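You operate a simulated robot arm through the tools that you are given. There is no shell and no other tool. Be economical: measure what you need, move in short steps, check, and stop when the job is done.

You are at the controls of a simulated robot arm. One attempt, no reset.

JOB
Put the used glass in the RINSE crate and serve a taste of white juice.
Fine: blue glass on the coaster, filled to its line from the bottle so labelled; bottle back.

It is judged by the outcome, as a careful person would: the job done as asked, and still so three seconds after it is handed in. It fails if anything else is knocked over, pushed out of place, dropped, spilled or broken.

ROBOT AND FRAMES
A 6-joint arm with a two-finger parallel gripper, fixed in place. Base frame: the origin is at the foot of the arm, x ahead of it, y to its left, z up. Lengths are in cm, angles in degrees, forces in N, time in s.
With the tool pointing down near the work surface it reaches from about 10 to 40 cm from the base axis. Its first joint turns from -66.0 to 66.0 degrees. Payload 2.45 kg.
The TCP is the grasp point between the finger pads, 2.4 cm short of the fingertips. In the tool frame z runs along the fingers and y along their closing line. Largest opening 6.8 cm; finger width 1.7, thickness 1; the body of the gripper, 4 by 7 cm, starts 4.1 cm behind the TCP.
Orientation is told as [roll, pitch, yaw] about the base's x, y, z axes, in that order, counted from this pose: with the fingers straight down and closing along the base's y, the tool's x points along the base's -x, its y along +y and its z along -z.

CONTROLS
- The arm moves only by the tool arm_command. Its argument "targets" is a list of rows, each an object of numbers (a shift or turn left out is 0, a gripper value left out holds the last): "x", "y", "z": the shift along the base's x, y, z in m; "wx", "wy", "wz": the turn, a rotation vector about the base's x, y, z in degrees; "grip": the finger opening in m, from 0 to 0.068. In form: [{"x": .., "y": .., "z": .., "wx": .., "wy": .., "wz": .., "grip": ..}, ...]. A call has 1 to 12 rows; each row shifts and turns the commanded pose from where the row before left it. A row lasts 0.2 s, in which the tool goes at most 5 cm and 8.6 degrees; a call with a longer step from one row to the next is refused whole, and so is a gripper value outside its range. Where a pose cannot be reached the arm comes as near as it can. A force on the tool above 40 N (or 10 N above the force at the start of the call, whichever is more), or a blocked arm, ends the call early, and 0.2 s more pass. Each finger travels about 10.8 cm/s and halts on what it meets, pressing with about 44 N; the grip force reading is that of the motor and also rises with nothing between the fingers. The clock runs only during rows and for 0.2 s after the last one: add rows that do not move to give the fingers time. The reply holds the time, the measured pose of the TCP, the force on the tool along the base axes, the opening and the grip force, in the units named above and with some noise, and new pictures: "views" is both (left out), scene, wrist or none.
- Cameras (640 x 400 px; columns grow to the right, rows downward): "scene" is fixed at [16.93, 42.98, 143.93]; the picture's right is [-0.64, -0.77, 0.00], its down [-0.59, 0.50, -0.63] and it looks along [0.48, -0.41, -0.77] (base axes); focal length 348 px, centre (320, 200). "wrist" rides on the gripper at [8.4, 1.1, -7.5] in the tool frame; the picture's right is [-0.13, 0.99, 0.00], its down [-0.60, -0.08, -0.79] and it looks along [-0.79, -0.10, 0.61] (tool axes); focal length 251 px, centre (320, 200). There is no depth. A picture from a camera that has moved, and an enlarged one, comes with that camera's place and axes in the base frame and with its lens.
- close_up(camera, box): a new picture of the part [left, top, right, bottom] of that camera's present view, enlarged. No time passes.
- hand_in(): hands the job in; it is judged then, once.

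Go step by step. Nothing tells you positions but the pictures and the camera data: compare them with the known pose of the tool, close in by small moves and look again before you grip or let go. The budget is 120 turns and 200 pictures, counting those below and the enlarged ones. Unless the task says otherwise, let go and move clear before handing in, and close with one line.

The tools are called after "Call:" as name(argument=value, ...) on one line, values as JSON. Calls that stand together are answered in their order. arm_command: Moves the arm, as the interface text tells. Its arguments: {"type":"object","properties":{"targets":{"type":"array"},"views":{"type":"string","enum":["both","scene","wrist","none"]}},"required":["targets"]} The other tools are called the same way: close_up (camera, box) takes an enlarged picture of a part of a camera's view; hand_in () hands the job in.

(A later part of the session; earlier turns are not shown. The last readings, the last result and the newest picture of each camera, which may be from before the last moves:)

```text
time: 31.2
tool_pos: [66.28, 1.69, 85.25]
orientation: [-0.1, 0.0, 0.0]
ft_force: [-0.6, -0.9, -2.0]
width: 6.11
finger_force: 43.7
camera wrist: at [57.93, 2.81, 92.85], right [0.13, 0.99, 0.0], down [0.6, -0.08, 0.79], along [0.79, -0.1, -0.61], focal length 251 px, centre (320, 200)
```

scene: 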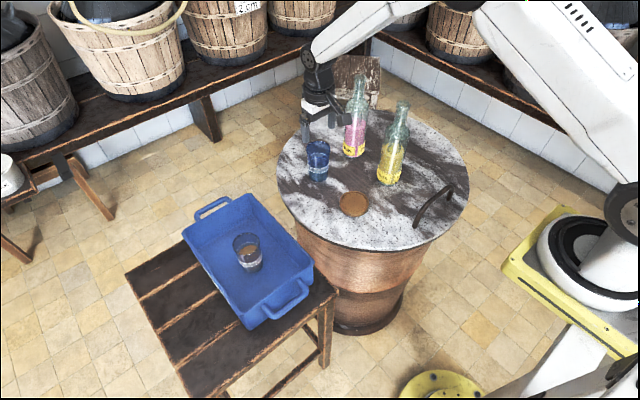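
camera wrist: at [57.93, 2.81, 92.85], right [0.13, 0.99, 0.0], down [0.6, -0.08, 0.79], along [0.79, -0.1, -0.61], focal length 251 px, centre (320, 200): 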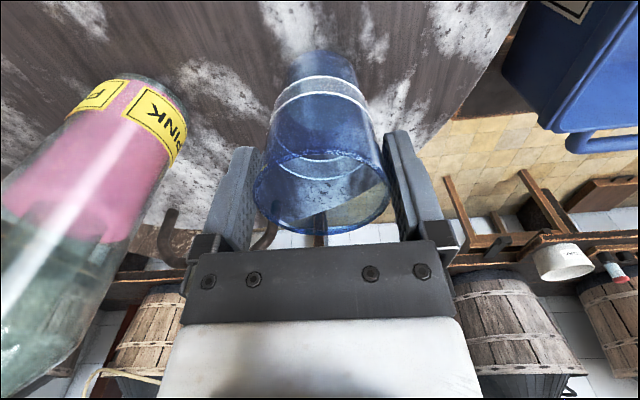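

The blue glass is held. I'll lift it a bit more and carry it to above the coaster.

Call:
arm_command(targets=[{"z": 0.008, "grip": 0.03}, {"z": 0.012}, {"z": 0.008}, {"x": -0.01}, {"x": -0.02}, {"x": -0.025, "y": -0.001}, {"x": -0.025, "y": -0.002}, {"x": -0.025}, {"x": -0.017}, {"x": -0.008}, {"z": 0}, {"z": 0}], views="wrist")

Call:
close_up(camera="scene", box=[300, 130, 420, 230])

```text
time: 33.8
tool_pos: [53.35, 1.11, 88.07]
orientation: [-0.1, 0.0, 0.0]
ft_force: [0.1, 0.5, -1.5]
width: 6.1
finger_force: 43.6
camera wrist: at [44.93, 2.37, 95.62], right [0.13, 0.99, 0.0], down [0.6, -0.08, 0.79], along [0.79, -0.1, -0.61], focal length 251 px, centre (320, 200)
```

wrist: 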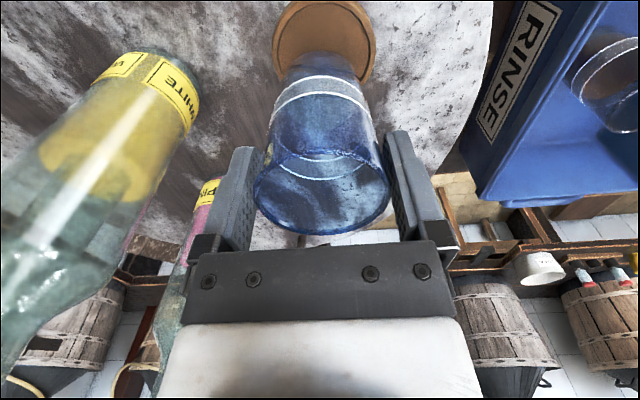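

```text
4.00 times, centred on (360, 180) of scene
camera zoom: at [16.93, 42.98, 143.93], right [-0.64, -0.77, 0.0], down [-0.59, 0.5, -0.63], along [0.48, -0.41, -0.77], focal length 1390 px, centre (160, 280)
```

zoom: 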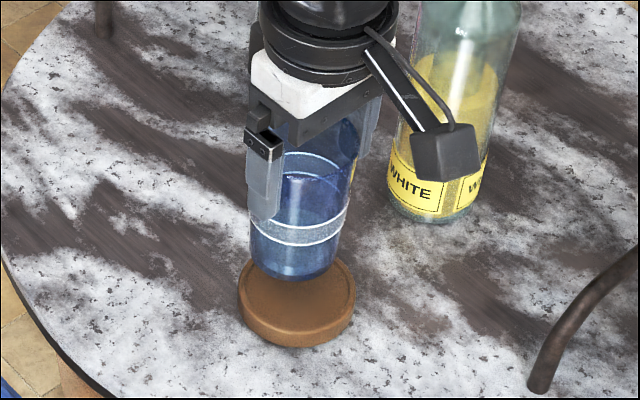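

Compared with the coaster, the glass should shift about 0.6 cm back and 0.2 cm left. I'll then lower it to just above the coaster.

Call:
arm_command(targets=[{"x": -0.006, "y": 0.002, "grip": 0.03}, {"z": -0.01}, {"z": -0.01}, {"z": -0.005}, {"z": 0}], views="wrist")

Call:
close_up(camera="scene", box=[300, 130, 420, 230])

```text
time: 35.0
tool_pos: [52.74, 1.54, 85.59]
orientation: [-0.1, 0.0, 0.0]
ft_force: [-0.2, 0.3, -1.6]
width: 6.11
finger_force: 44.3
camera wrist: at [44.31, 2.68, 93.16], right [0.13, 0.99, 0.0], down [0.6, -0.08, 0.79], along [0.79, -0.1, -0.61], focal length 251 px, centre (320, 200)
```

wrist: 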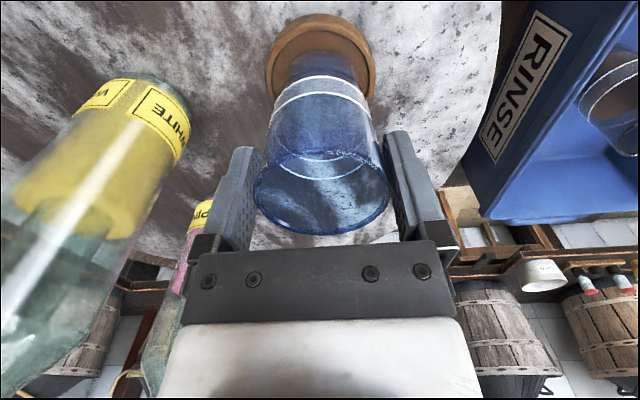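

```text
4.00 times, centred on (360, 180) of scene
camera zoom: at [16.93, 42.98, 143.93], right [-0.64, -0.77, 0.0], down [-0.59, 0.5, -0.63], along [0.48, -0.41, -0.77], focal length 1390 px, centre (160, 280)
```

zoom: 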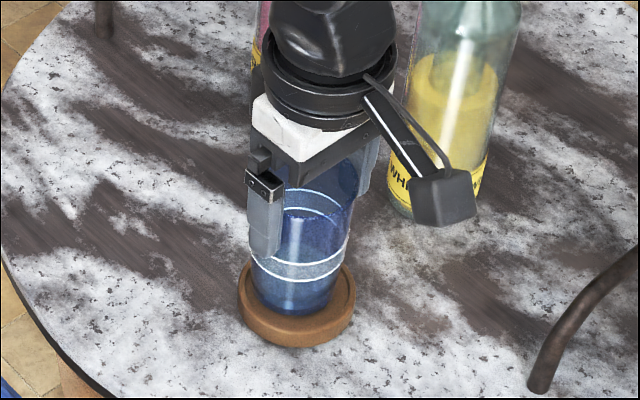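

The glass is centred over the coaster in both views. I'll lower it in small steps until it touches.

Call:
arm_command(targets=[{"z": -0.003, "grip": 0.03}, {"z": 0}], views="none")

Call:
arm_command(targets=[{"z": -0.002, "grip": 0.03}, {"z": 0}], views="none")

Call:
arm_command(targets=[{"z": -0.0015, "grip": 0.03}, {"z": 0}], views="none")

```text
time: 35.6
tool_pos: [52.81, 1.55, 85.38]
orientation: [-0.1, -0.2, 0.0]
ft_force: [-6.9, -1.4, 24.3]
width: 6.1
finger_force: 44.4
```

```text
time: 36.2
tool_pos: [52.84, 1.57, 85.23]
orientation: [0.0, -0.4, 0.0]
ft_force: [0.9, -3.2, 26.2]
width: 6.1
finger_force: 44.2
```

```text
time: 36.8
tool_pos: [52.81, 1.64, 85.02]
orientation: [-0.1, -0.3, 0.0]
ft_force: [1.2, -1.5, 26.3]
width: 6.06
finger_force: 43.9
```

It has touched. I'll ease the pressure off, release, and rise.

Call:
arm_command(targets=[{"z": 0.003, "grip": 0.03}, {"z": 0.0, "grip": 0.068}, {"z": 0}, {"z": 0}, {"z": 0.01}, {"z": 0.02}, {"z": 0.03}, {"z": 0.03}, {"z": 0}], views="wrist")

Call:
close_up(camera="scene", box=[300, 130, 420, 230])

```text
time: 38.8
tool_pos: [52.42, 1.41, 94.2]
orientation: [0.0, 0.0, 0.1]
ft_force: [0.0, -0.6, 1.2]
width: 6.8
finger_force: 0.0
camera wrist: at [44.01, 2.57, 101.68], right [0.13, 0.99, 0.0], down [0.6, -0.08, 0.79], along [0.79, -0.1, -0.61], focal length 251 px, centre (320, 200)
```

wrist: 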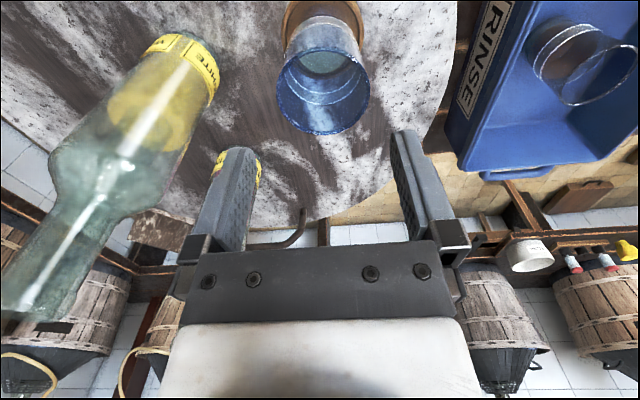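

```text
4.00 times, centred on (360, 180) of scene
camera zoom: at [16.93, 42.98, 143.93], right [-0.64, -0.77, 0.0], down [-0.59, 0.5, -0.63], along [0.48, -0.41, -0.77], focal length 1390 px, centre (160, 280)
```

zoom: 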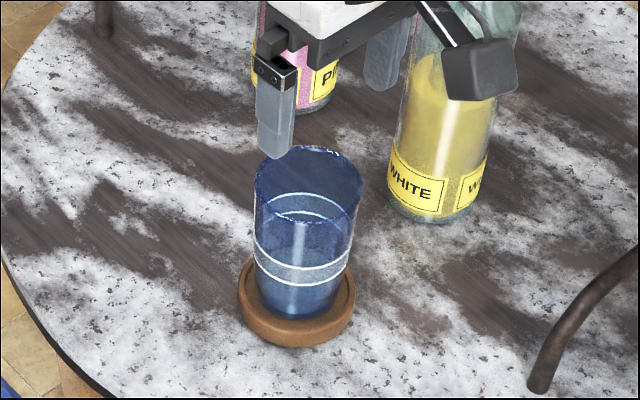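

The blue glass is standing on the coaster. I'll retract toward the base, then turn the tool horizontal for a side grasp of the white bottle.

Call:
arm_command(targets=[{"x": -0.03, "z": 0.02, "grip": 0.068}, {"x": -0.04, "z": 0.02}, {"x": -0.04, "z": 0.01}, {"x": -0.04}, {"x": -0.03, "y": -0.03}, {"y": -0.04}, {"y": -0.04}, {"y": -0.028}, {"z": 0}], views="scene")

Call:
close_up(camera="scene", box=[310, 70, 450, 220])

Call:
close_up(camera="wrist", box=[160, 0, 480, 200])

```text
time: 40.8
tool_pos: [35.38, -12.17, 99.32]
orientation: [-0.1, -0.1, 0.0]
ft_force: [0.8, -0.3, 0.9]
width: 6.78
finger_force: 0.0
out of reach, approached as far as the arm can: row 5
```

scene: 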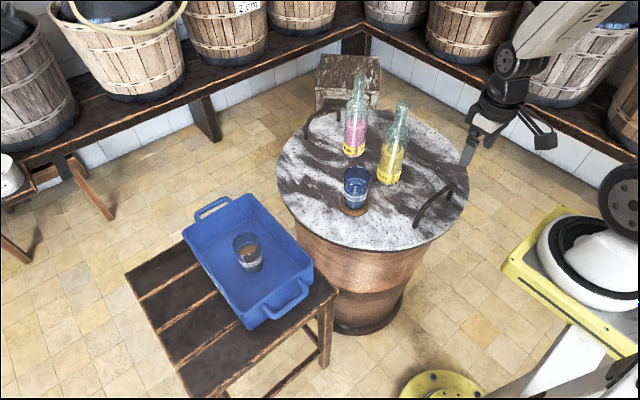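

```text
2.67 times, centred on (380, 145) of scene
camera zoom: at [16.93, 42.98, 143.93], right [-0.64, -0.77, 0.0], down [-0.59, 0.5, -0.63], along [0.48, -0.41, -0.77], focal length 927 px, centre (160, 347)
```

zoom: 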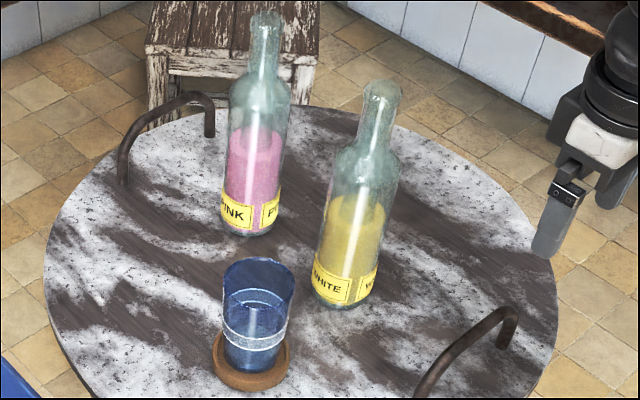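

```text
2.00 times, centred on (320, 100) of wrist
camera zoom: at [26.87, -10.96, 106.9], right [0.13, 0.99, 0.0], down [0.6, -0.08, 0.79], along [0.79, -0.1, -0.61], focal length 503 px, centre (320, 400)
```

zoom: 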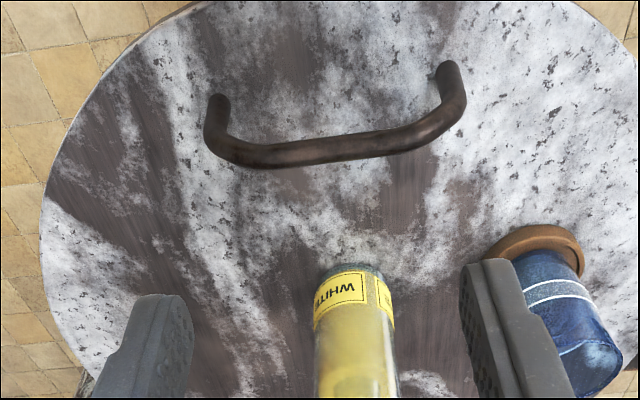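

Bottle body is about 6.4 cm wide, so it just fits the 6.8 cm opening, and the carry handle stands in front at x ≈ 40. I'll use a tool pitched about 62° forward, gripping the body near z ≈ 86.5, which keeps the wrist camera above the handle. First I pitch the tool.

Call:
arm_command(targets=[{"x": 0.03, "z": 0.03, "grip": 0.068}, {"x": 0.03, "z": 0.02}, {"wy": -7.75}, {"wy": -7.75}, {"wy": -7.75}, {"wy": -7.75}, {"wy": -7.75}, {"wy": -7.75}, {"wy": -7.75}, {"wy": -7.75}, {"z": 0}])

```text
time: 43.2
tool_pos: [45.71, -15.18, 104.33]
orientation: [-0.2, -62.1, 0.0]
ft_force: [0.7, -0.2, 1.2]
width: 6.8
finger_force: 0.1
out of reach, approached as far as the arm can: row 7, 8, 9, 10
camera wrist: at [35.11, -13.98, 100.38], right [0.06, 0.99, 0.11], down [-0.42, -0.08, 0.9], along [0.91, -0.1, 0.41], focal length 251 px, centre (320, 200)
```

scene: 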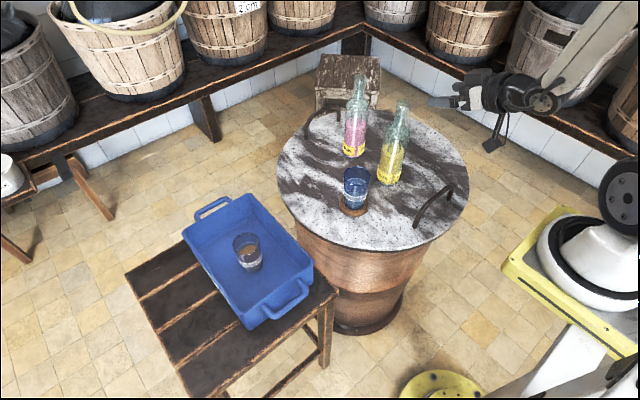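
wrist: 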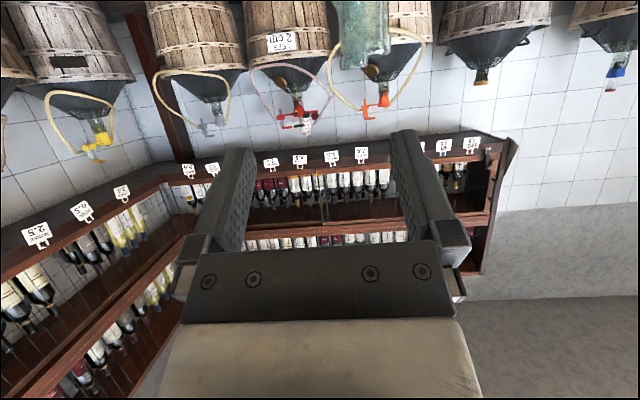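

At this pitch the wrist camera looks upward, and the arm is near its inner reach limit. Before touching the bottle I'll dry-run the pouring roll high above the table.

Call:
arm_command(targets=[{"x": 0.035, "y": 0.02, "z": 0.035, "grip": 0.068}, {"x": 0.035, "y": 0.01, "z": 0.035}, {"wx": -8.5}, {"wx": -8.5}, {"wx": -8.5}, {"wx": -8.5}, {"wx": -8.5}, {"wx": -8.5}, {"wx": -8.5}, {"wx": -8.5}, {"wx": -8.5}, {"wx": -8.5}], views="scene")

```text
refused: row 1 steps farther than a row can; nothing moved
```

Call:
arm_command(targets=[{"x": 0.03, "y": 0.02, "z": 0.03, "grip": 0.068}, {"x": 0.035, "y": 0.01, "z": 0.03}, {"wx": -8.5}, {"wx": -8.5}, {"wx": -8.5}, {"wx": -8.5}, {"wx": -8.5}, {"wx": -8.5}, {"wx": -8.5}, {"wx": -8.5}, {"wx": -8.5}, {"wx": -8.5}], views="scene")

```text
time: 45.8
tool_pos: [47.79, -25.89, 146.94]
orientation: [-86.2, -4.4, 61.7]
ft_force: [-0.2, 0.2, 0.0]
width: 6.8
finger_force: 0.1
out of reach, approached as far as the arm can: row 4, 5, 6, 7, 8, 9, 10, 11, 12
```

scene: 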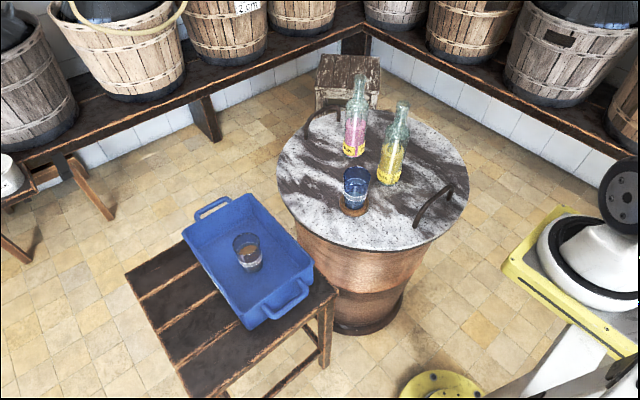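

The rolled pose was out of reach in that direction, and the arm drifted upward, clear of everything. Judging from the pictures, the arm's pedestal sits near (9, -48), so the tool should point radially (yaw of about +40°). I'll undo the roll first.

Call:
arm_command(targets=[{"wx": 8.5, "grip": 0.068}, {"wx": 8.5}, {"wx": 8.5}, {"wx": 8.5}, {"wx": 8.5}, {"wx": 8.5}, {"wx": 8.5}, {"wx": 8.5}, {"wx": 8.5}, {"wx": 8.5}, {"wx": 0}, {"wx": 0}], views="scene")

```text
time: 48.4
tool_pos: [47.68, -26.02, 146.85]
orientation: [-0.1, -62.0, -0.1]
ft_force: [-0.2, 0.3, 0.5]
width: 6.82
finger_force: 0.0
```

scene: 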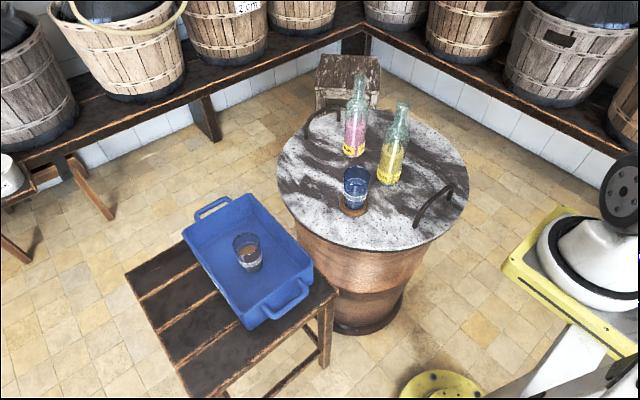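

Orientation is restored. Now I'll yaw the tool by +40° and come partway down.

Call:
arm_command(targets=[{"wz": 8, "grip": 0.068}, {"wz": 8}, {"wz": 8}, {"wz": 8}, {"wz": 8}, {"z": -0.045}, {"z": -0.045}, {"z": -0.045}, {"z": -0.045}, {"z": -0.045}, {"z": -0.045}, {"z": -0.045}], views="both")

```text
time: 51.0
tool_pos: [47.86, -26.18, 115.54]
orientation: [-0.3, -62.0, 40.2]
ft_force: [0.0, 0.7, -0.1]
width: 6.8
finger_force: 0.1
camera wrist: at [39.0, -31.89, 111.61], right [-0.59, 0.8, 0.11], down [-0.27, -0.33, 0.91], along [0.76, 0.5, 0.41], focal length 251 px, centre (320, 200)
```

scene: 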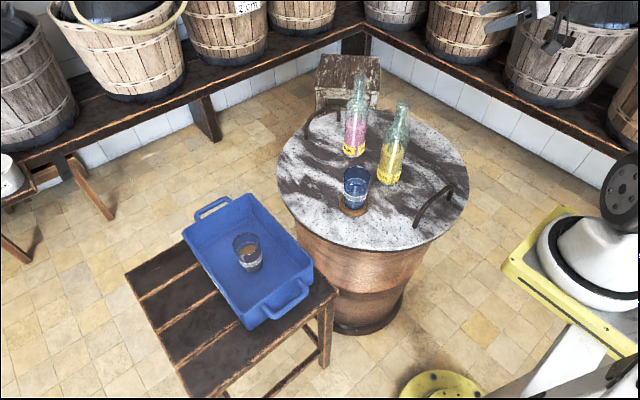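
wrist: 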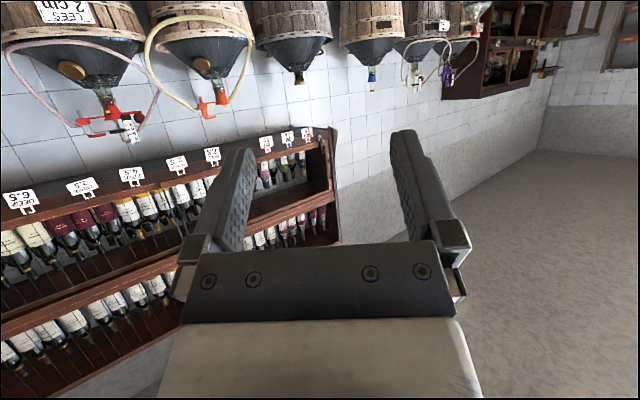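

No reach trouble here. A pour at yaw 40° would sweep the bottle's base into the pink bottle, so I'll dry-run a yaw of 20° at a pouring-like position, up high.

Call:
arm_command(targets=[{"wz": -6.7, "x": 0.017, "y": 0.037, "grip": 0.068}, {"wz": -6.7, "x": 0.017, "y": 0.037}, {"wz": -6.7, "x": 0.017, "y": 0.037}, {"x": 0.02, "y": 0.037}, {"wx": -7.99, "wy": -2.91}, {"wx": -7.99, "wy": -2.91}, {"wx": -7.99, "wy": -2.91}, {"wx": -7.99, "wy": -2.91}, {"wx": -7.99, "wy": -2.91}, {"wx": -7.99, "wy": -2.91}], views="scene")

```text
time: 53.2
tool_pos: [53.49, -15.01, 128.25]
orientation: [-68.1, -33.9, 75.2]
ft_force: [0.1, 0.3, -0.3]
width: 6.79
finger_force: 0.0
out of reach, approached as far as the arm can: row 8, 9, 10
```

scene: 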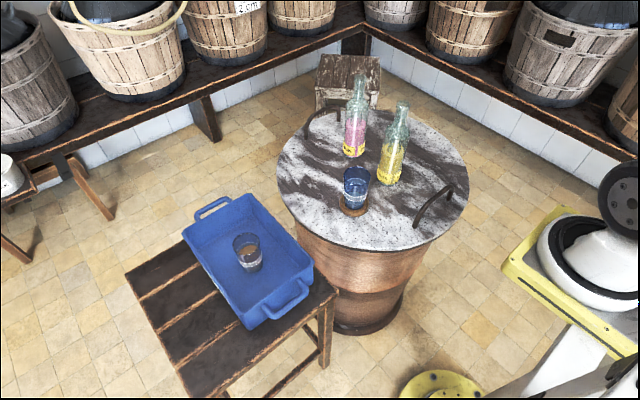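

Left tipping is limited here too. I'll undo it and test tipping to the right with the tool pointing at about yaw 60°, which would put the bottle on the free (+y, -x) side of the glass.

Call:
arm_command(targets=[{"wx": 7.99, "wy": 2.91, "grip": 0.068}, {"wx": 7.99, "wy": 2.91}, {"wx": 7.99, "wy": 2.91}, {"wx": 7.99, "wy": 2.91}, {"wx": 7.99, "wy": 2.91}, {"wx": 7.99, "wy": 2.91}, {"wz": 8}, {"wz": 8}, {"wz": 8}, {"wz": 8}, {"wz": 8}, {"z": 0}], views="none")

Call:
arm_command(targets=[{"wx": 5.2, "wy": -3, "x": -0.01, "y": 0.02, "z": -0.04}, {"wx": 5.2, "wy": -3, "x": -0.01, "y": 0.02, "z": -0.04}, {"wx": 5.2, "wy": -3, "x": -0.01, "y": 0.02, "z": -0.04}, {"y": 0.03}, {"y": 0.03}, {"z": 0}], views="scene")

```text
time: 55.8
tool_pos: [53.63, -15.02, 128.23]
orientation: [-0.1, -62.0, 60.2]
ft_force: [-0.3, 0.5, 0.2]
width: 6.78
finger_force: 0.0
```

```text
time: 57.2
tool_pos: [50.28, -3.25, 116.57]
orientation: [-0.1, -80.1, 59.8]
ft_force: [0.1, -0.2, 0.6]
width: 6.78
finger_force: 0.1
```

scene: 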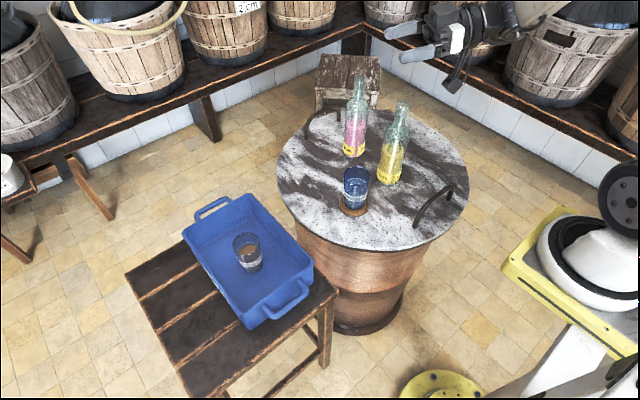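

Call:
arm_command(targets=[{"wx": 4.25, "wy": 7.36}, {"wx": 4.25, "wy": 7.36}, {"wx": 4.25, "wy": 7.36}, {"wx": 4.25, "wy": 7.36}, {"wx": 4.25, "wy": 7.36}, {"wx": 4.25, "wy": 7.36}, {"wx": 4.25, "wy": 7.36}, {"wx": 4.25, "wy": 7.36}, {"wx": 4.25, "wy": 7.36}, {"wx": 4.25, "wy": 7.36}, {"wx": 4.25, "wy": 7.36}, {"wx": 4.25, "wy": 7.36}], views="scene")

```text
time: 59.8
tool_pos: [50.49, -3.09, 116.32]
orientation: [92.0, 11.9, -19.8]
ft_force: [-0.2, 0.1, -0.2]
width: 6.8
finger_force: 0.0
```

scene: 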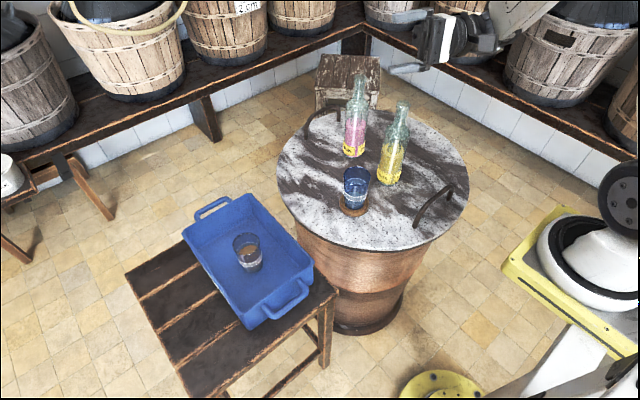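

A 102° roll to the right works. Now I'll check that the low pouring position (about 42, 8, 92) is reachable in this orientation.

Call:
arm_command(targets=[{"x": -0.0142, "y": 0.0183, "z": -0.04}, {"x": -0.0142, "y": 0.0183, "z": -0.04}, {"x": -0.0142, "y": 0.0183, "z": -0.04}, {"x": -0.0142, "y": 0.0183, "z": -0.04}, {"x": -0.0142, "y": 0.0183, "z": -0.04}, {"x": -0.0142, "y": 0.0183, "z": -0.04}, {"z": 0}], views="both")

```text
time: 61.4
tool_pos: [42.01, 7.92, 92.44]
orientation: [92.0, 11.8, -19.8]
ft_force: [0.6, -0.3, 0.5]
width: 6.81
finger_force: 0.1
camera wrist: at [31.89, 3.58, 95.04], right [0.3, -0.14, 0.94], down [0.27, -0.94, -0.23], along [0.92, 0.32, -0.24], focal length 251 px, centre (320, 200)
```

scene: 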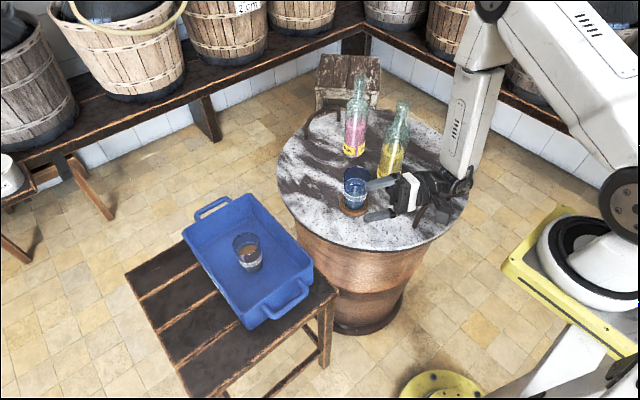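
wrist: 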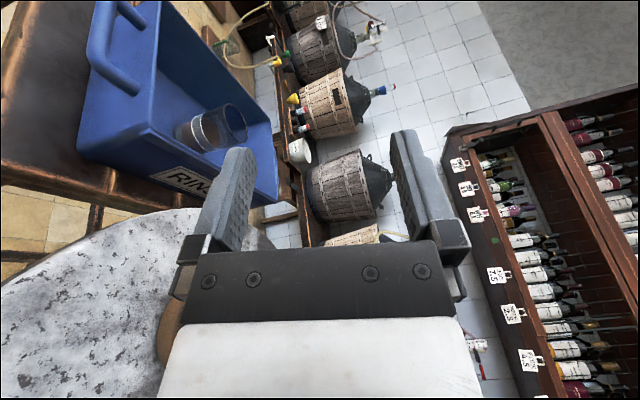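

That is fully reachable. So the plan is: grasp with tool yaw 60° and pitch 80°, pour to the right. I'll raise, undo the roll, then move to the approach side of the bottle.

Call:
arm_command(targets=[{"z": 0.045, "wx": -4.25, "wy": -7.36, "grip": 0.068}, {"z": 0.045, "wx": -4.25, "wy": -7.36}, {"z": 0.045, "wx": -4.25, "wy": -7.36}, {"z": 0.045, "wx": -4.25, "wy": -7.36}, {"wx": -4.25, "wy": -7.36}, {"wx": -4.25, "wy": -7.36}, {"wx": -4.25, "wy": -7.36}, {"wx": -4.25, "wy": -7.36}, {"wx": -4.25, "wy": -7.36}, {"wx": -4.25, "wy": -7.36}, {"wx": -4.25, "wy": -7.36}, {"wx": -4.25, "wy": -7.36}], views="none")

Call:
arm_command(targets=[{"x": 0.005, "y": -0.045}, {"x": 0.005, "y": -0.045}, {"x": 0.005, "y": -0.045}, {"x": 0.005, "y": -0.045}, {"x": 0.007, "y": -0.045}, {"x": 0.007, "y": -0.045}, {"x": 0.007, "y": -0.04}, {"x": 0.005}, {"z": 0}], views="both")

```text
time: 64.0
tool_pos: [43.08, 7.58, 110.22]
orientation: [-0.9, -80.0, 60.8]
ft_force: [0.1, 0.2, -0.2]
width: 6.8
finger_force: 0.0
out of reach, approached as far as the arm can: row 11, 12
```

```text
time: 66.0
tool_pos: [47.67, -23.29, 109.92]
orientation: [0.0, -80.0, 59.7]
ft_force: [0.5, 0.3, -0.5]
width: 6.8
finger_force: 0.1
camera wrist: at [42.16, -30.39, 103.06], right [-0.85, 0.52, 0.13], down [-0.27, -0.62, 0.73], along [0.46, 0.58, 0.67], focal length 251 px, centre (320, 200)
```

scene: 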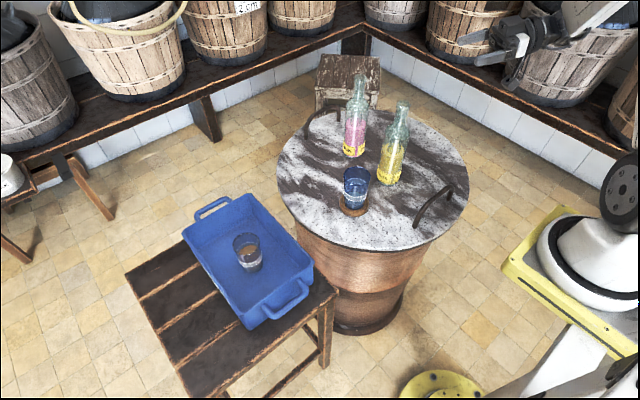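
wrist: 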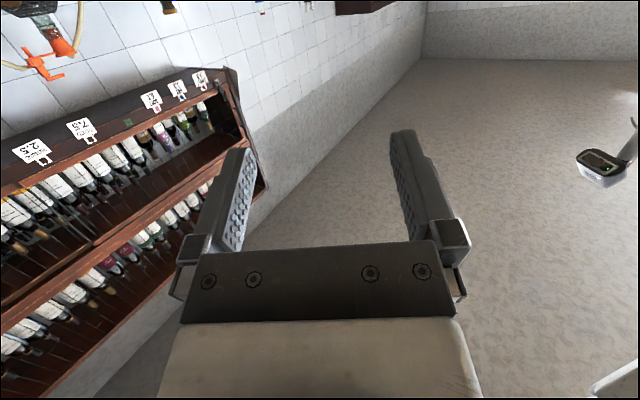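

Now I'll descend to grasp height at a safe standoff and look for the bottle's lateral alignment.

Call:
arm_command(targets=[{"z": -0.045}, {"z": -0.045}, {"z": -0.045}, {"z": -0.04}, {"z": -0.03}, {"z": 0}], views="both")

Call:
close_up(camera="scene", box=[340, 80, 500, 200])

```text
time: 67.4
tool_pos: [47.45, -23.51, 89.53]
orientation: [-0.1, -80.0, 59.8]
ft_force: [0.7, -0.1, 0.6]
width: 6.79
finger_force: 0.0
camera wrist: at [42.0, -30.54, 82.66], right [-0.85, 0.52, 0.13], down [-0.27, -0.62, 0.73], along [0.46, 0.58, 0.67], focal length 251 px, centre (320, 200)
```

scene: 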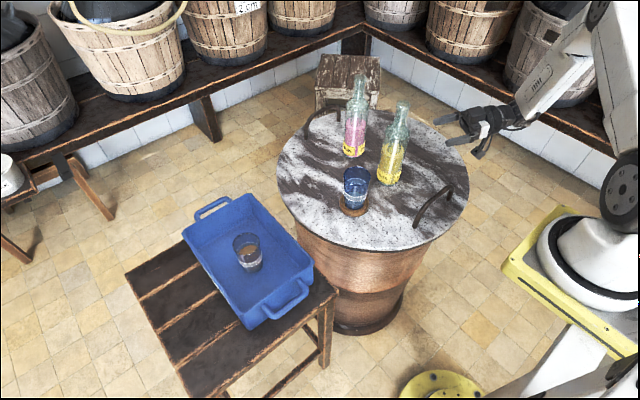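
wrist: 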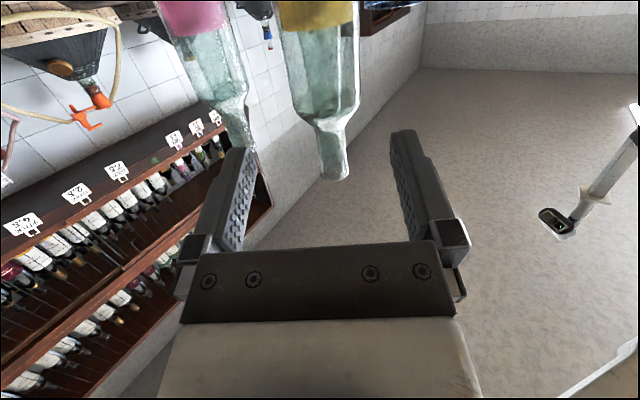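

```text
3.33 times, centred on (420, 140) of scene
camera zoom: at [16.93, 42.98, 143.93], right [-0.64, -0.77, 0.0], down [-0.59, 0.5, -0.63], along [0.48, -0.41, -0.77], focal length 1158 px, centre (-13, 400)
```

zoom: 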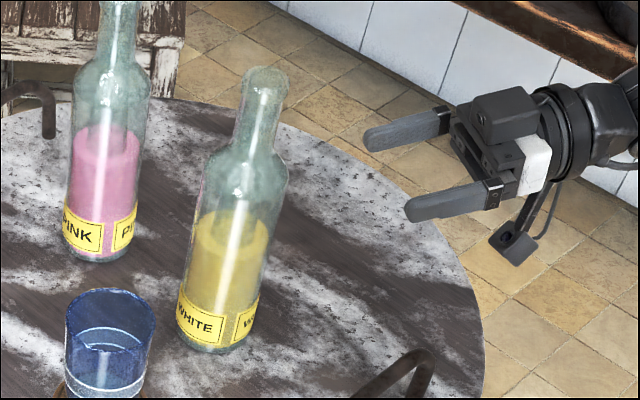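

Very good alignment. I'll zoom the wrist view to measure the lateral offset precisely.

Call:
close_up(camera="wrist", box=[220, 0, 420, 200])

```text
2.00 times, centred on (320, 100) of wrist
camera zoom: at [42.0, -30.54, 82.66], right [-0.85, 0.52, 0.13], down [-0.27, -0.62, 0.73], along [0.46, 0.58, 0.67], focal length 503 px, centre (320, 400)
```

zoom: 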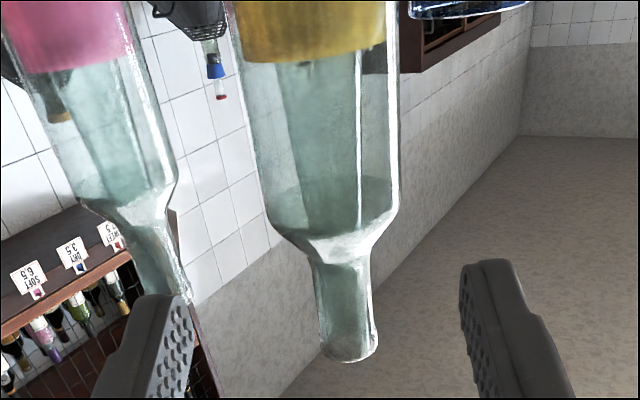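

Lateral offset is about +0.1 cm and the body is about 6 cm wide, so it fits. I'll drop to z ≈ 85.5 and advance partway.

Call:
arm_command(targets=[{"x": -0.001, "y": 0.0006, "z": -0.02, "grip": 0.068}, {"z": -0.02}, {"x": 0.01, "y": 0.0173}, {"x": 0.01, "y": 0.0173}, {"x": 0.01, "y": 0.0173}, {"x": 0.005, "y": 0.0087}, {"z": 0}], views="both")

Call:
close_up(camera="scene", box=[340, 80, 500, 200])

```text
time: 69.0
tool_pos: [51.08, -17.22, 85.68]
orientation: [-0.1, -79.9, 60.0]
ft_force: [-0.8, -0.1, 0.3]
width: 6.81
finger_force: 0.0
camera wrist: at [45.64, -24.22, 78.79], right [-0.85, 0.52, 0.13], down [-0.27, -0.62, 0.73], along [0.46, 0.58, 0.67], focal length 251 px, centre (320, 200)
```

scene: 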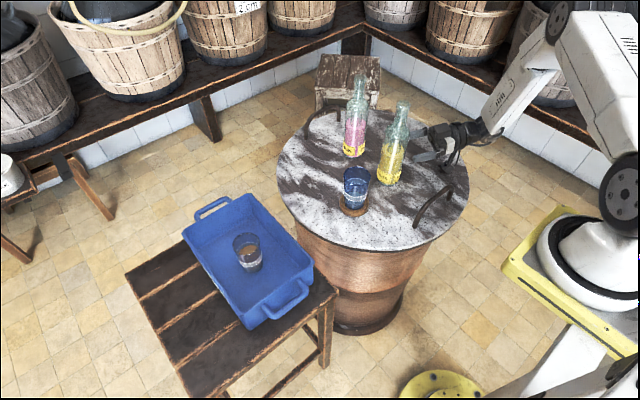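
wrist: 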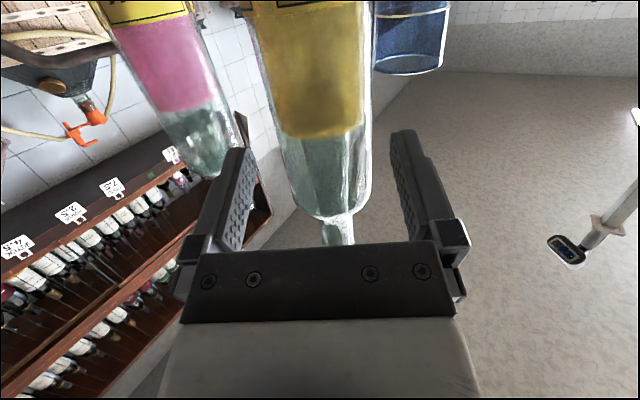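

```text
3.33 times, centred on (420, 140) of scene
camera zoom: at [16.93, 42.98, 143.93], right [-0.64, -0.77, 0.0], down [-0.59, 0.5, -0.63], along [0.48, -0.41, -0.77], focal length 1158 px, centre (-13, 400)
```

zoom: 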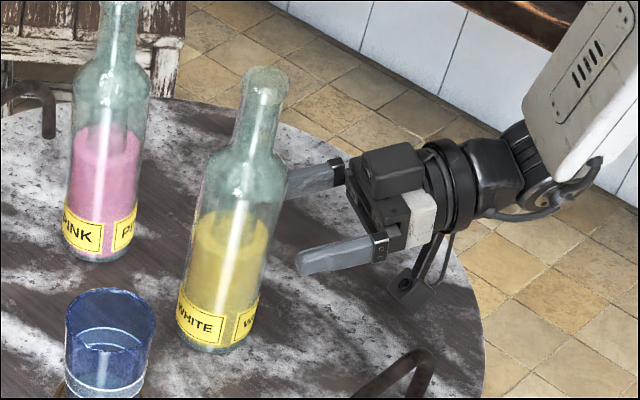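

The bottle is offset by about 0.2 cm toward tool +y. I'll correct that and advance so the fingers straddle it.

Call:
arm_command(targets=[{"x": -0.0017, "y": 0.001, "grip": 0.068}, {"x": 0.006, "y": 0.0104}, {"x": 0.006, "y": 0.0104}, {"x": 0.006, "y": 0.0104}, {"z": 0}], views="wrist")

```text
time: 70.2
tool_pos: [52.63, -13.87, 85.56]
orientation: [0.0, -80.2, 59.8]
ft_force: [0.0, 0.1, 1.0]
width: 6.79
finger_force: 0.0
camera wrist: at [47.21, -20.97, 78.59], right [-0.85, 0.52, 0.13], down [-0.27, -0.62, 0.73], along [0.46, 0.58, 0.67], focal length 251 px, centre (320, 200)
```

wrist: 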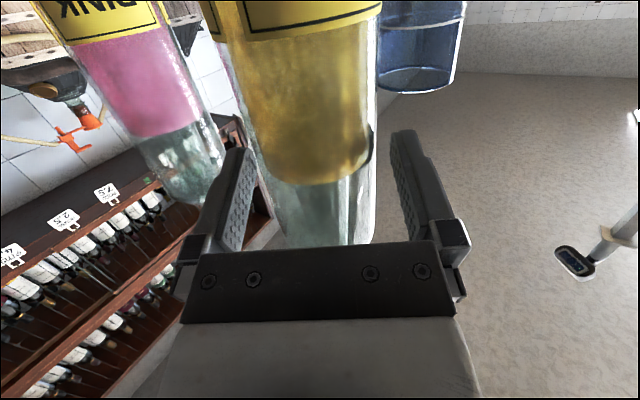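

Centred between the fingers. Final advance of 2 cm.

Call:
arm_command(targets=[{"x": 0.005, "y": 0.0087, "grip": 0.068}, {"x": 0.005, "y": 0.0087}, {"z": 0}], views="both")

Call:
close_up(camera="scene", box=[340, 80, 500, 200])

```text
time: 71.0
tool_pos: [53.61, -12.29, 85.56]
orientation: [-0.1, -79.9, 59.9]
ft_force: [0.5, 0.9, 0.5]
width: 6.8
finger_force: 0.0
camera wrist: at [48.31, -19.35, 78.58], right [-0.85, 0.52, 0.13], down [-0.27, -0.62, 0.73], along [0.46, 0.58, 0.67], focal length 251 px, centre (320, 200)
```

scene: 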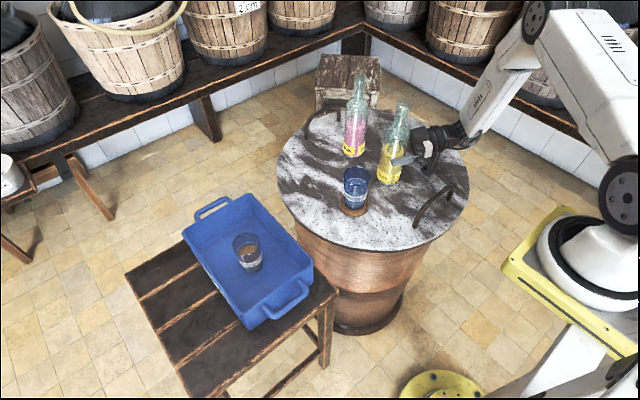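
wrist: 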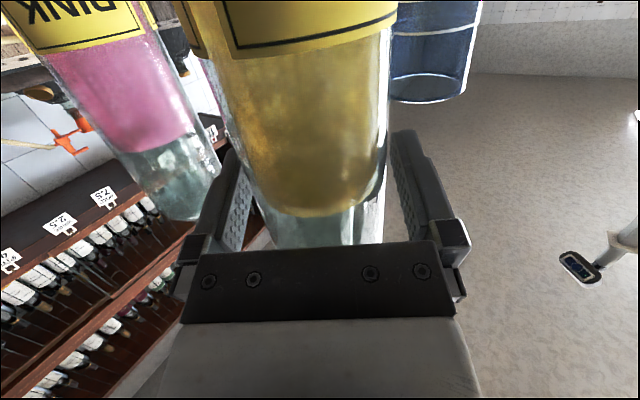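

```text
3.33 times, centred on (420, 140) of scene
camera zoom: at [16.93, 42.98, 143.93], right [-0.64, -0.77, 0.0], down [-0.59, 0.5, -0.63], along [0.48, -0.41, -0.77], focal length 1158 px, centre (-13, 400)
```

zoom: 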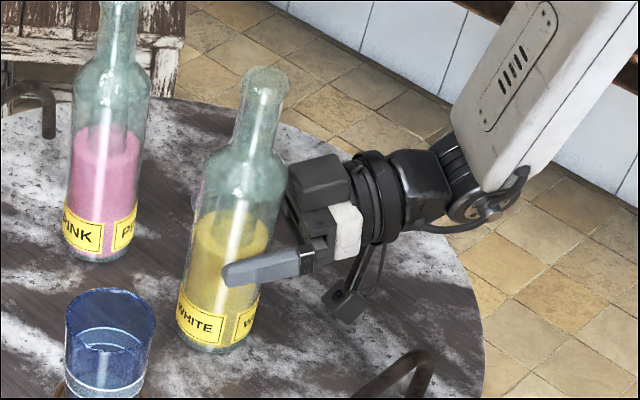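

The fingers straddle the bottle. I'll close on it and remember this pose (53.6, -12.3, 85.56) for putting the bottle back.

Call:
arm_command(targets=[{"grip": 0.045}, {"grip": 0.03}, {"grip": 0.03}, {"grip": 0.03}], views="none")

Call:
arm_command(targets=[{"z": 0.003, "grip": 0.03}, {"z": 0.003}, {"z": 0.004}, {"z": 0}], views="both")

```text
time: 72.0
tool_pos: [53.7, -12.34, 85.54]
orientation: [-0.2, -80.0, 59.9]
ft_force: [2.3, -1.0, 0.6]
width: 5.95
finger_force: 43.7
```

```text
time: 73.0
tool_pos: [53.63, -12.43, 86.67]
orientation: [0.2, -80.1, 59.8]
ft_force: [-1.6, -0.3, -4.8]
width: 5.94
finger_force: 44.2
camera wrist: at [48.18, -19.37, 79.68], right [-0.85, 0.52, 0.13], down [-0.27, -0.62, 0.73], along [0.46, 0.58, 0.67], focal length 251 px, centre (320, 200)
```

scene: 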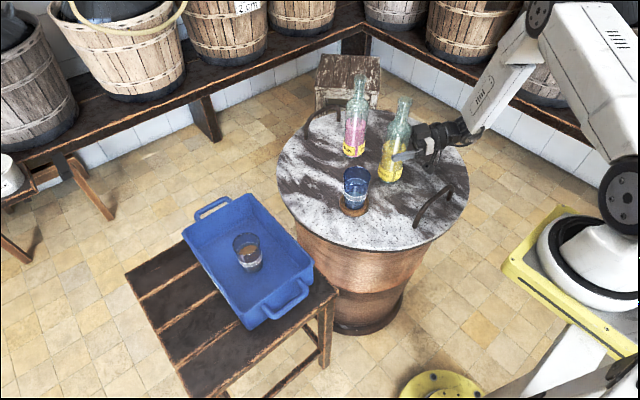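
wrist: 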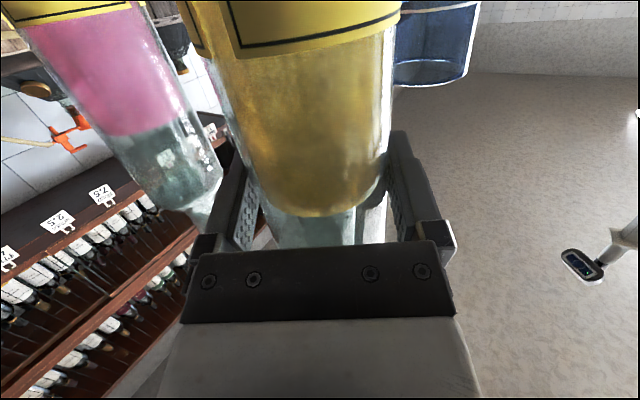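

The bottle is held (about 5 N) and not slipping. I'll lift it and move it back clear of the glass.

Call:
arm_command(targets=[{"z": 0.006, "grip": 0.03}, {"z": 0.01}, {"z": 0.015}, {"z": 0.02}, {"z": 0.02}, {"z": 0.02}, {"z": 0.015}, {"z": 0}], views="wrist")

Call:
arm_command(targets=[{"x": -0.008, "y": 0.003, "grip": 0.03}, {"x": -0.016, "y": 0.006}, {"x": -0.02, "y": 0.01}, {"x": -0.02, "y": 0.01}, {"x": -0.016, "y": 0.008}, {"x": -0.01, "y": 0.004}, {"z": 0}], views="both")

```text
time: 74.8
tool_pos: [53.54, -12.2, 97.32]
orientation: [0.3, -79.9, 59.6]
ft_force: [0.5, 0.0, -6.2]
width: 5.92
finger_force: 43.9
camera wrist: at [48.14, -19.32, 90.4], right [-0.85, 0.52, 0.13], down [-0.27, -0.62, 0.73], along [0.46, 0.58, 0.67], focal length 251 px, centre (320, 200)
```

wrist: 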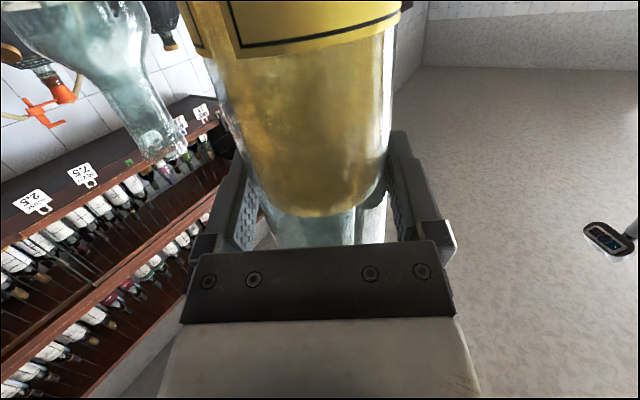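

```text
time: 76.4
tool_pos: [44.52, -8.29, 97.18]
orientation: [-0.1, -79.9, 59.8]
ft_force: [0.0, -0.4, -4.9]
width: 5.96
finger_force: 44.1
camera wrist: at [39.09, -15.28, 90.25], right [-0.85, 0.52, 0.13], down [-0.27, -0.62, 0.73], along [0.46, 0.58, 0.67], focal length 251 px, centre (320, 200)
```

scene: 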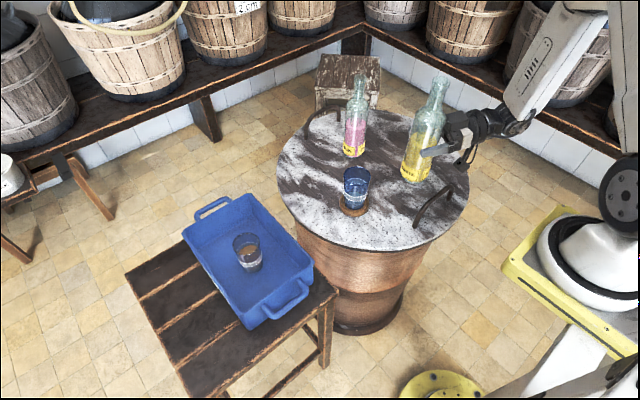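
wrist: 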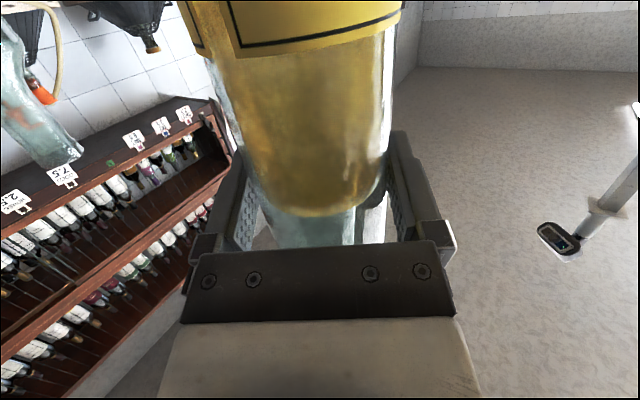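

No slip. Now I'll tilt to the right by 42°, well below the pouring angle, while still away from the glass.

Call:
arm_command(targets=[{"wx": 1.5, "wy": 2.598, "grip": 0.03}, {"wx": 3, "wy": 5.196}, {"wx": 3, "wy": 5.196}, {"wx": 3, "wy": 5.196}, {"wx": 3, "wy": 5.196}, {"wx": 3, "wy": 5.196}, {"wx": 3, "wy": 5.196}, {"wx": 1.5, "wy": 2.598}, {"z": 0}], views="both")

```text
time: 78.4
tool_pos: [44.53, -8.17, 97.22]
orientation: [78.9, -46.9, -15.3]
ft_force: [-0.3, 0.0, -5.2]
width: 5.93
finger_force: 44.0
camera wrist: at [35.43, -13.07, 92.87], right [-0.55, 0.35, 0.76], down [0.14, -0.86, 0.49], along [0.82, 0.37, 0.43], focal length 251 px, centre (320, 200)
```

scene: 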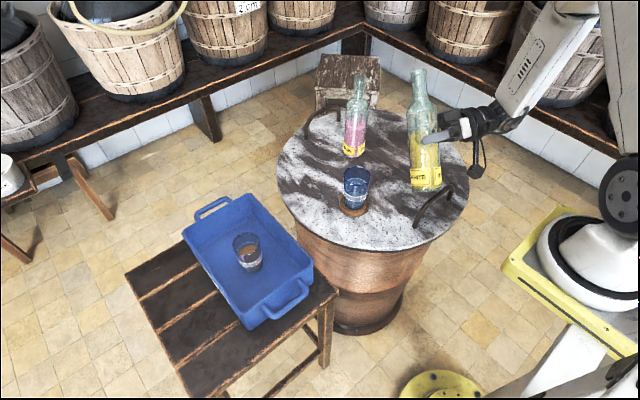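
wrist: 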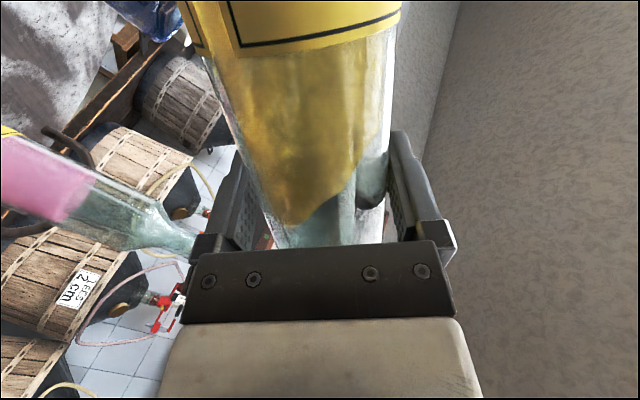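

Call:
arm_command(targets=[{"x": -0.003, "y": 0.01, "grip": 0.03}, {"x": -0.005, "y": 0.02}, {"x": -0.006, "y": 0.024}, {"x": -0.006, "y": 0.024}, {"x": -0.006, "y": 0.024}, {"x": -0.006, "y": 0.024}, {"x": -0.006, "y": 0.02}, {"x": -0.004, "y": 0.015}, {"z": 0}], views="scene")

```text
time: 80.4
tool_pos: [40.46, 7.77, 97.21]
orientation: [78.9, -46.9, -15.3]
ft_force: [-0.7, -0.5, -5.6]
width: 5.93
finger_force: 43.9
```

scene: 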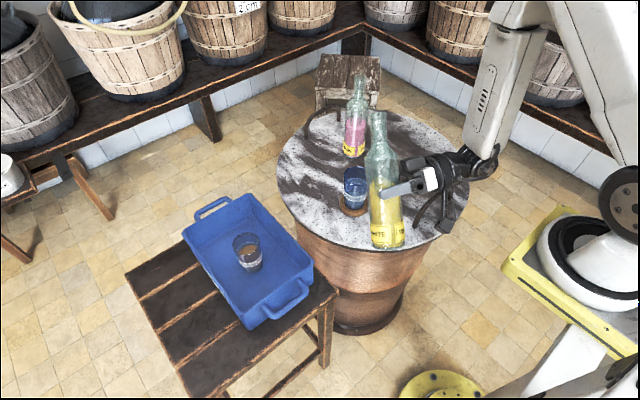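

Reached. I'll tilt another 24° (to 66°) and check where the mouth is relative to the glass.

Call:
arm_command(targets=[{"wx": 2, "wy": 3.464, "grip": 0.03}, {"wx": 3, "wy": 5.196}, {"wx": 3, "wy": 5.196}, {"wx": 2.5, "wy": 4.33}, {"wx": 1.5, "wy": 2.598}, {"z": 0}], views="both")

Call:
close_up(camera="scene", box=[310, 100, 470, 230])

```text
time: 81.8
tool_pos: [40.48, 7.91, 97.15]
orientation: [85.4, -23.5, -19.1]
ft_force: [-1.1, -0.3, -5.6]
width: 5.93
finger_force: 43.9
camera wrist: at [30.08, 3.68, 95.46], right [-0.23, 0.17, 0.96], down [0.27, -0.94, 0.23], along [0.93, 0.31, 0.17], focal length 251 px, centre (320, 200)
```

scene: 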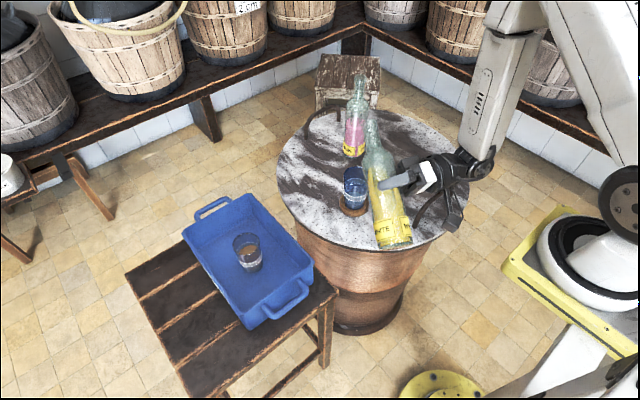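
wrist: 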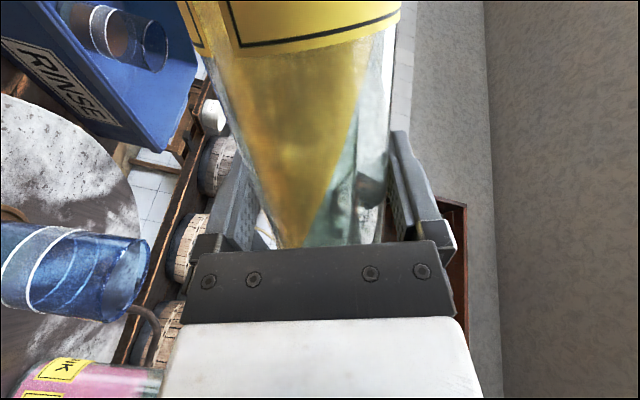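

```text
3.08 times, centred on (390, 165) of scene
camera zoom: at [16.93, 42.98, 143.93], right [-0.64, -0.77, 0.0], down [-0.59, 0.5, -0.63], along [0.48, -0.41, -0.77], focal length 1069 px, centre (105, 308)
```

zoom: 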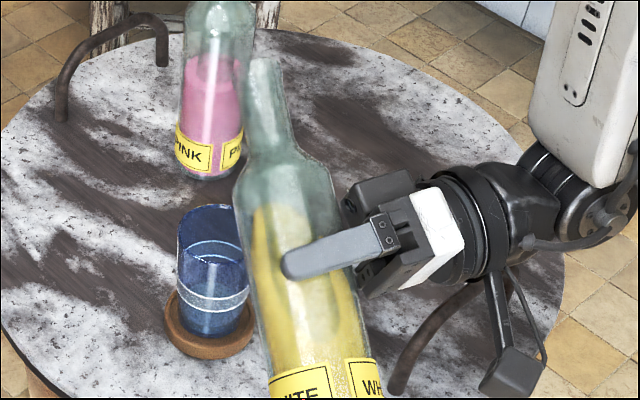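

Mouth prediction matches well. I'll lower so the lip ends up just above the glass rim.

Call:
arm_command(targets=[{"x": 0.002, "y": 0.0035, "z": -0.008, "grip": 0.03}, {"z": -0.018}, {"z": -0.02}, {"z": -0.02}, {"z": -0.015}, {"z": -0.008}, {"z": 0}], views="both")

Call:
close_up(camera="scene", box=[310, 120, 430, 220])

```text
time: 83.4
tool_pos: [40.69, 8.08, 88.3]
orientation: [85.4, -23.6, -19.2]
ft_force: [1.1, 0.4, -4.7]
width: 5.93
finger_force: 43.7
camera wrist: at [30.32, 3.87, 86.54], right [-0.24, 0.17, 0.96], down [0.27, -0.94, 0.23], along [0.93, 0.31, 0.18], focal length 251 px, centre (320, 200)
```

scene: 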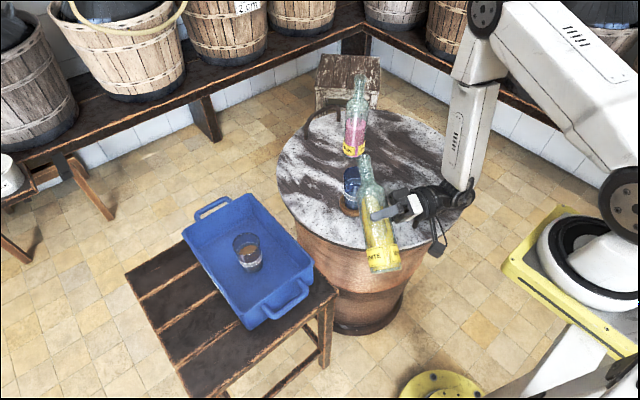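
wrist: 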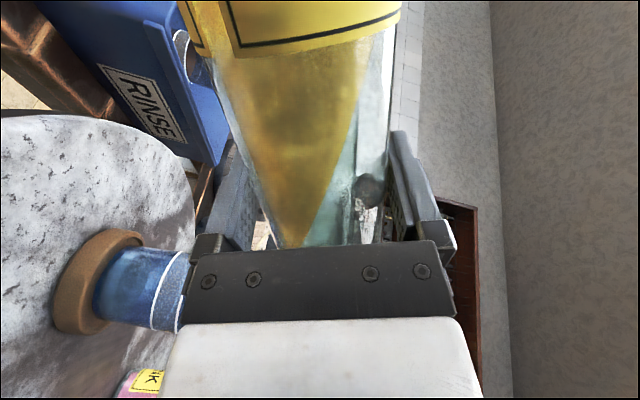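

```text
4.00 times, centred on (370, 170) of scene
camera zoom: at [16.94, 42.98, 143.93], right [-0.64, -0.77, 0.0], down [-0.59, 0.5, -0.63], along [0.48, -0.41, -0.77], focal length 1390 px, centre (120, 320)
```

zoom: 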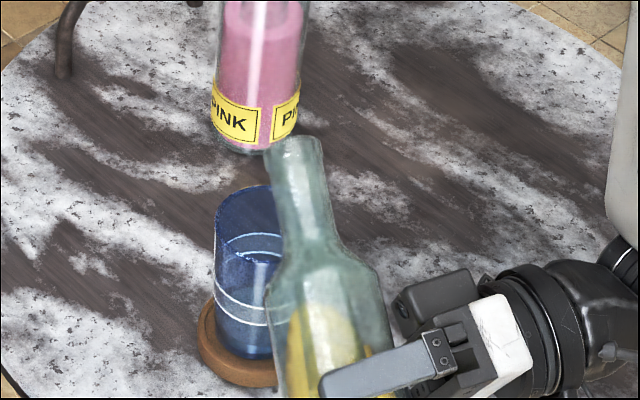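

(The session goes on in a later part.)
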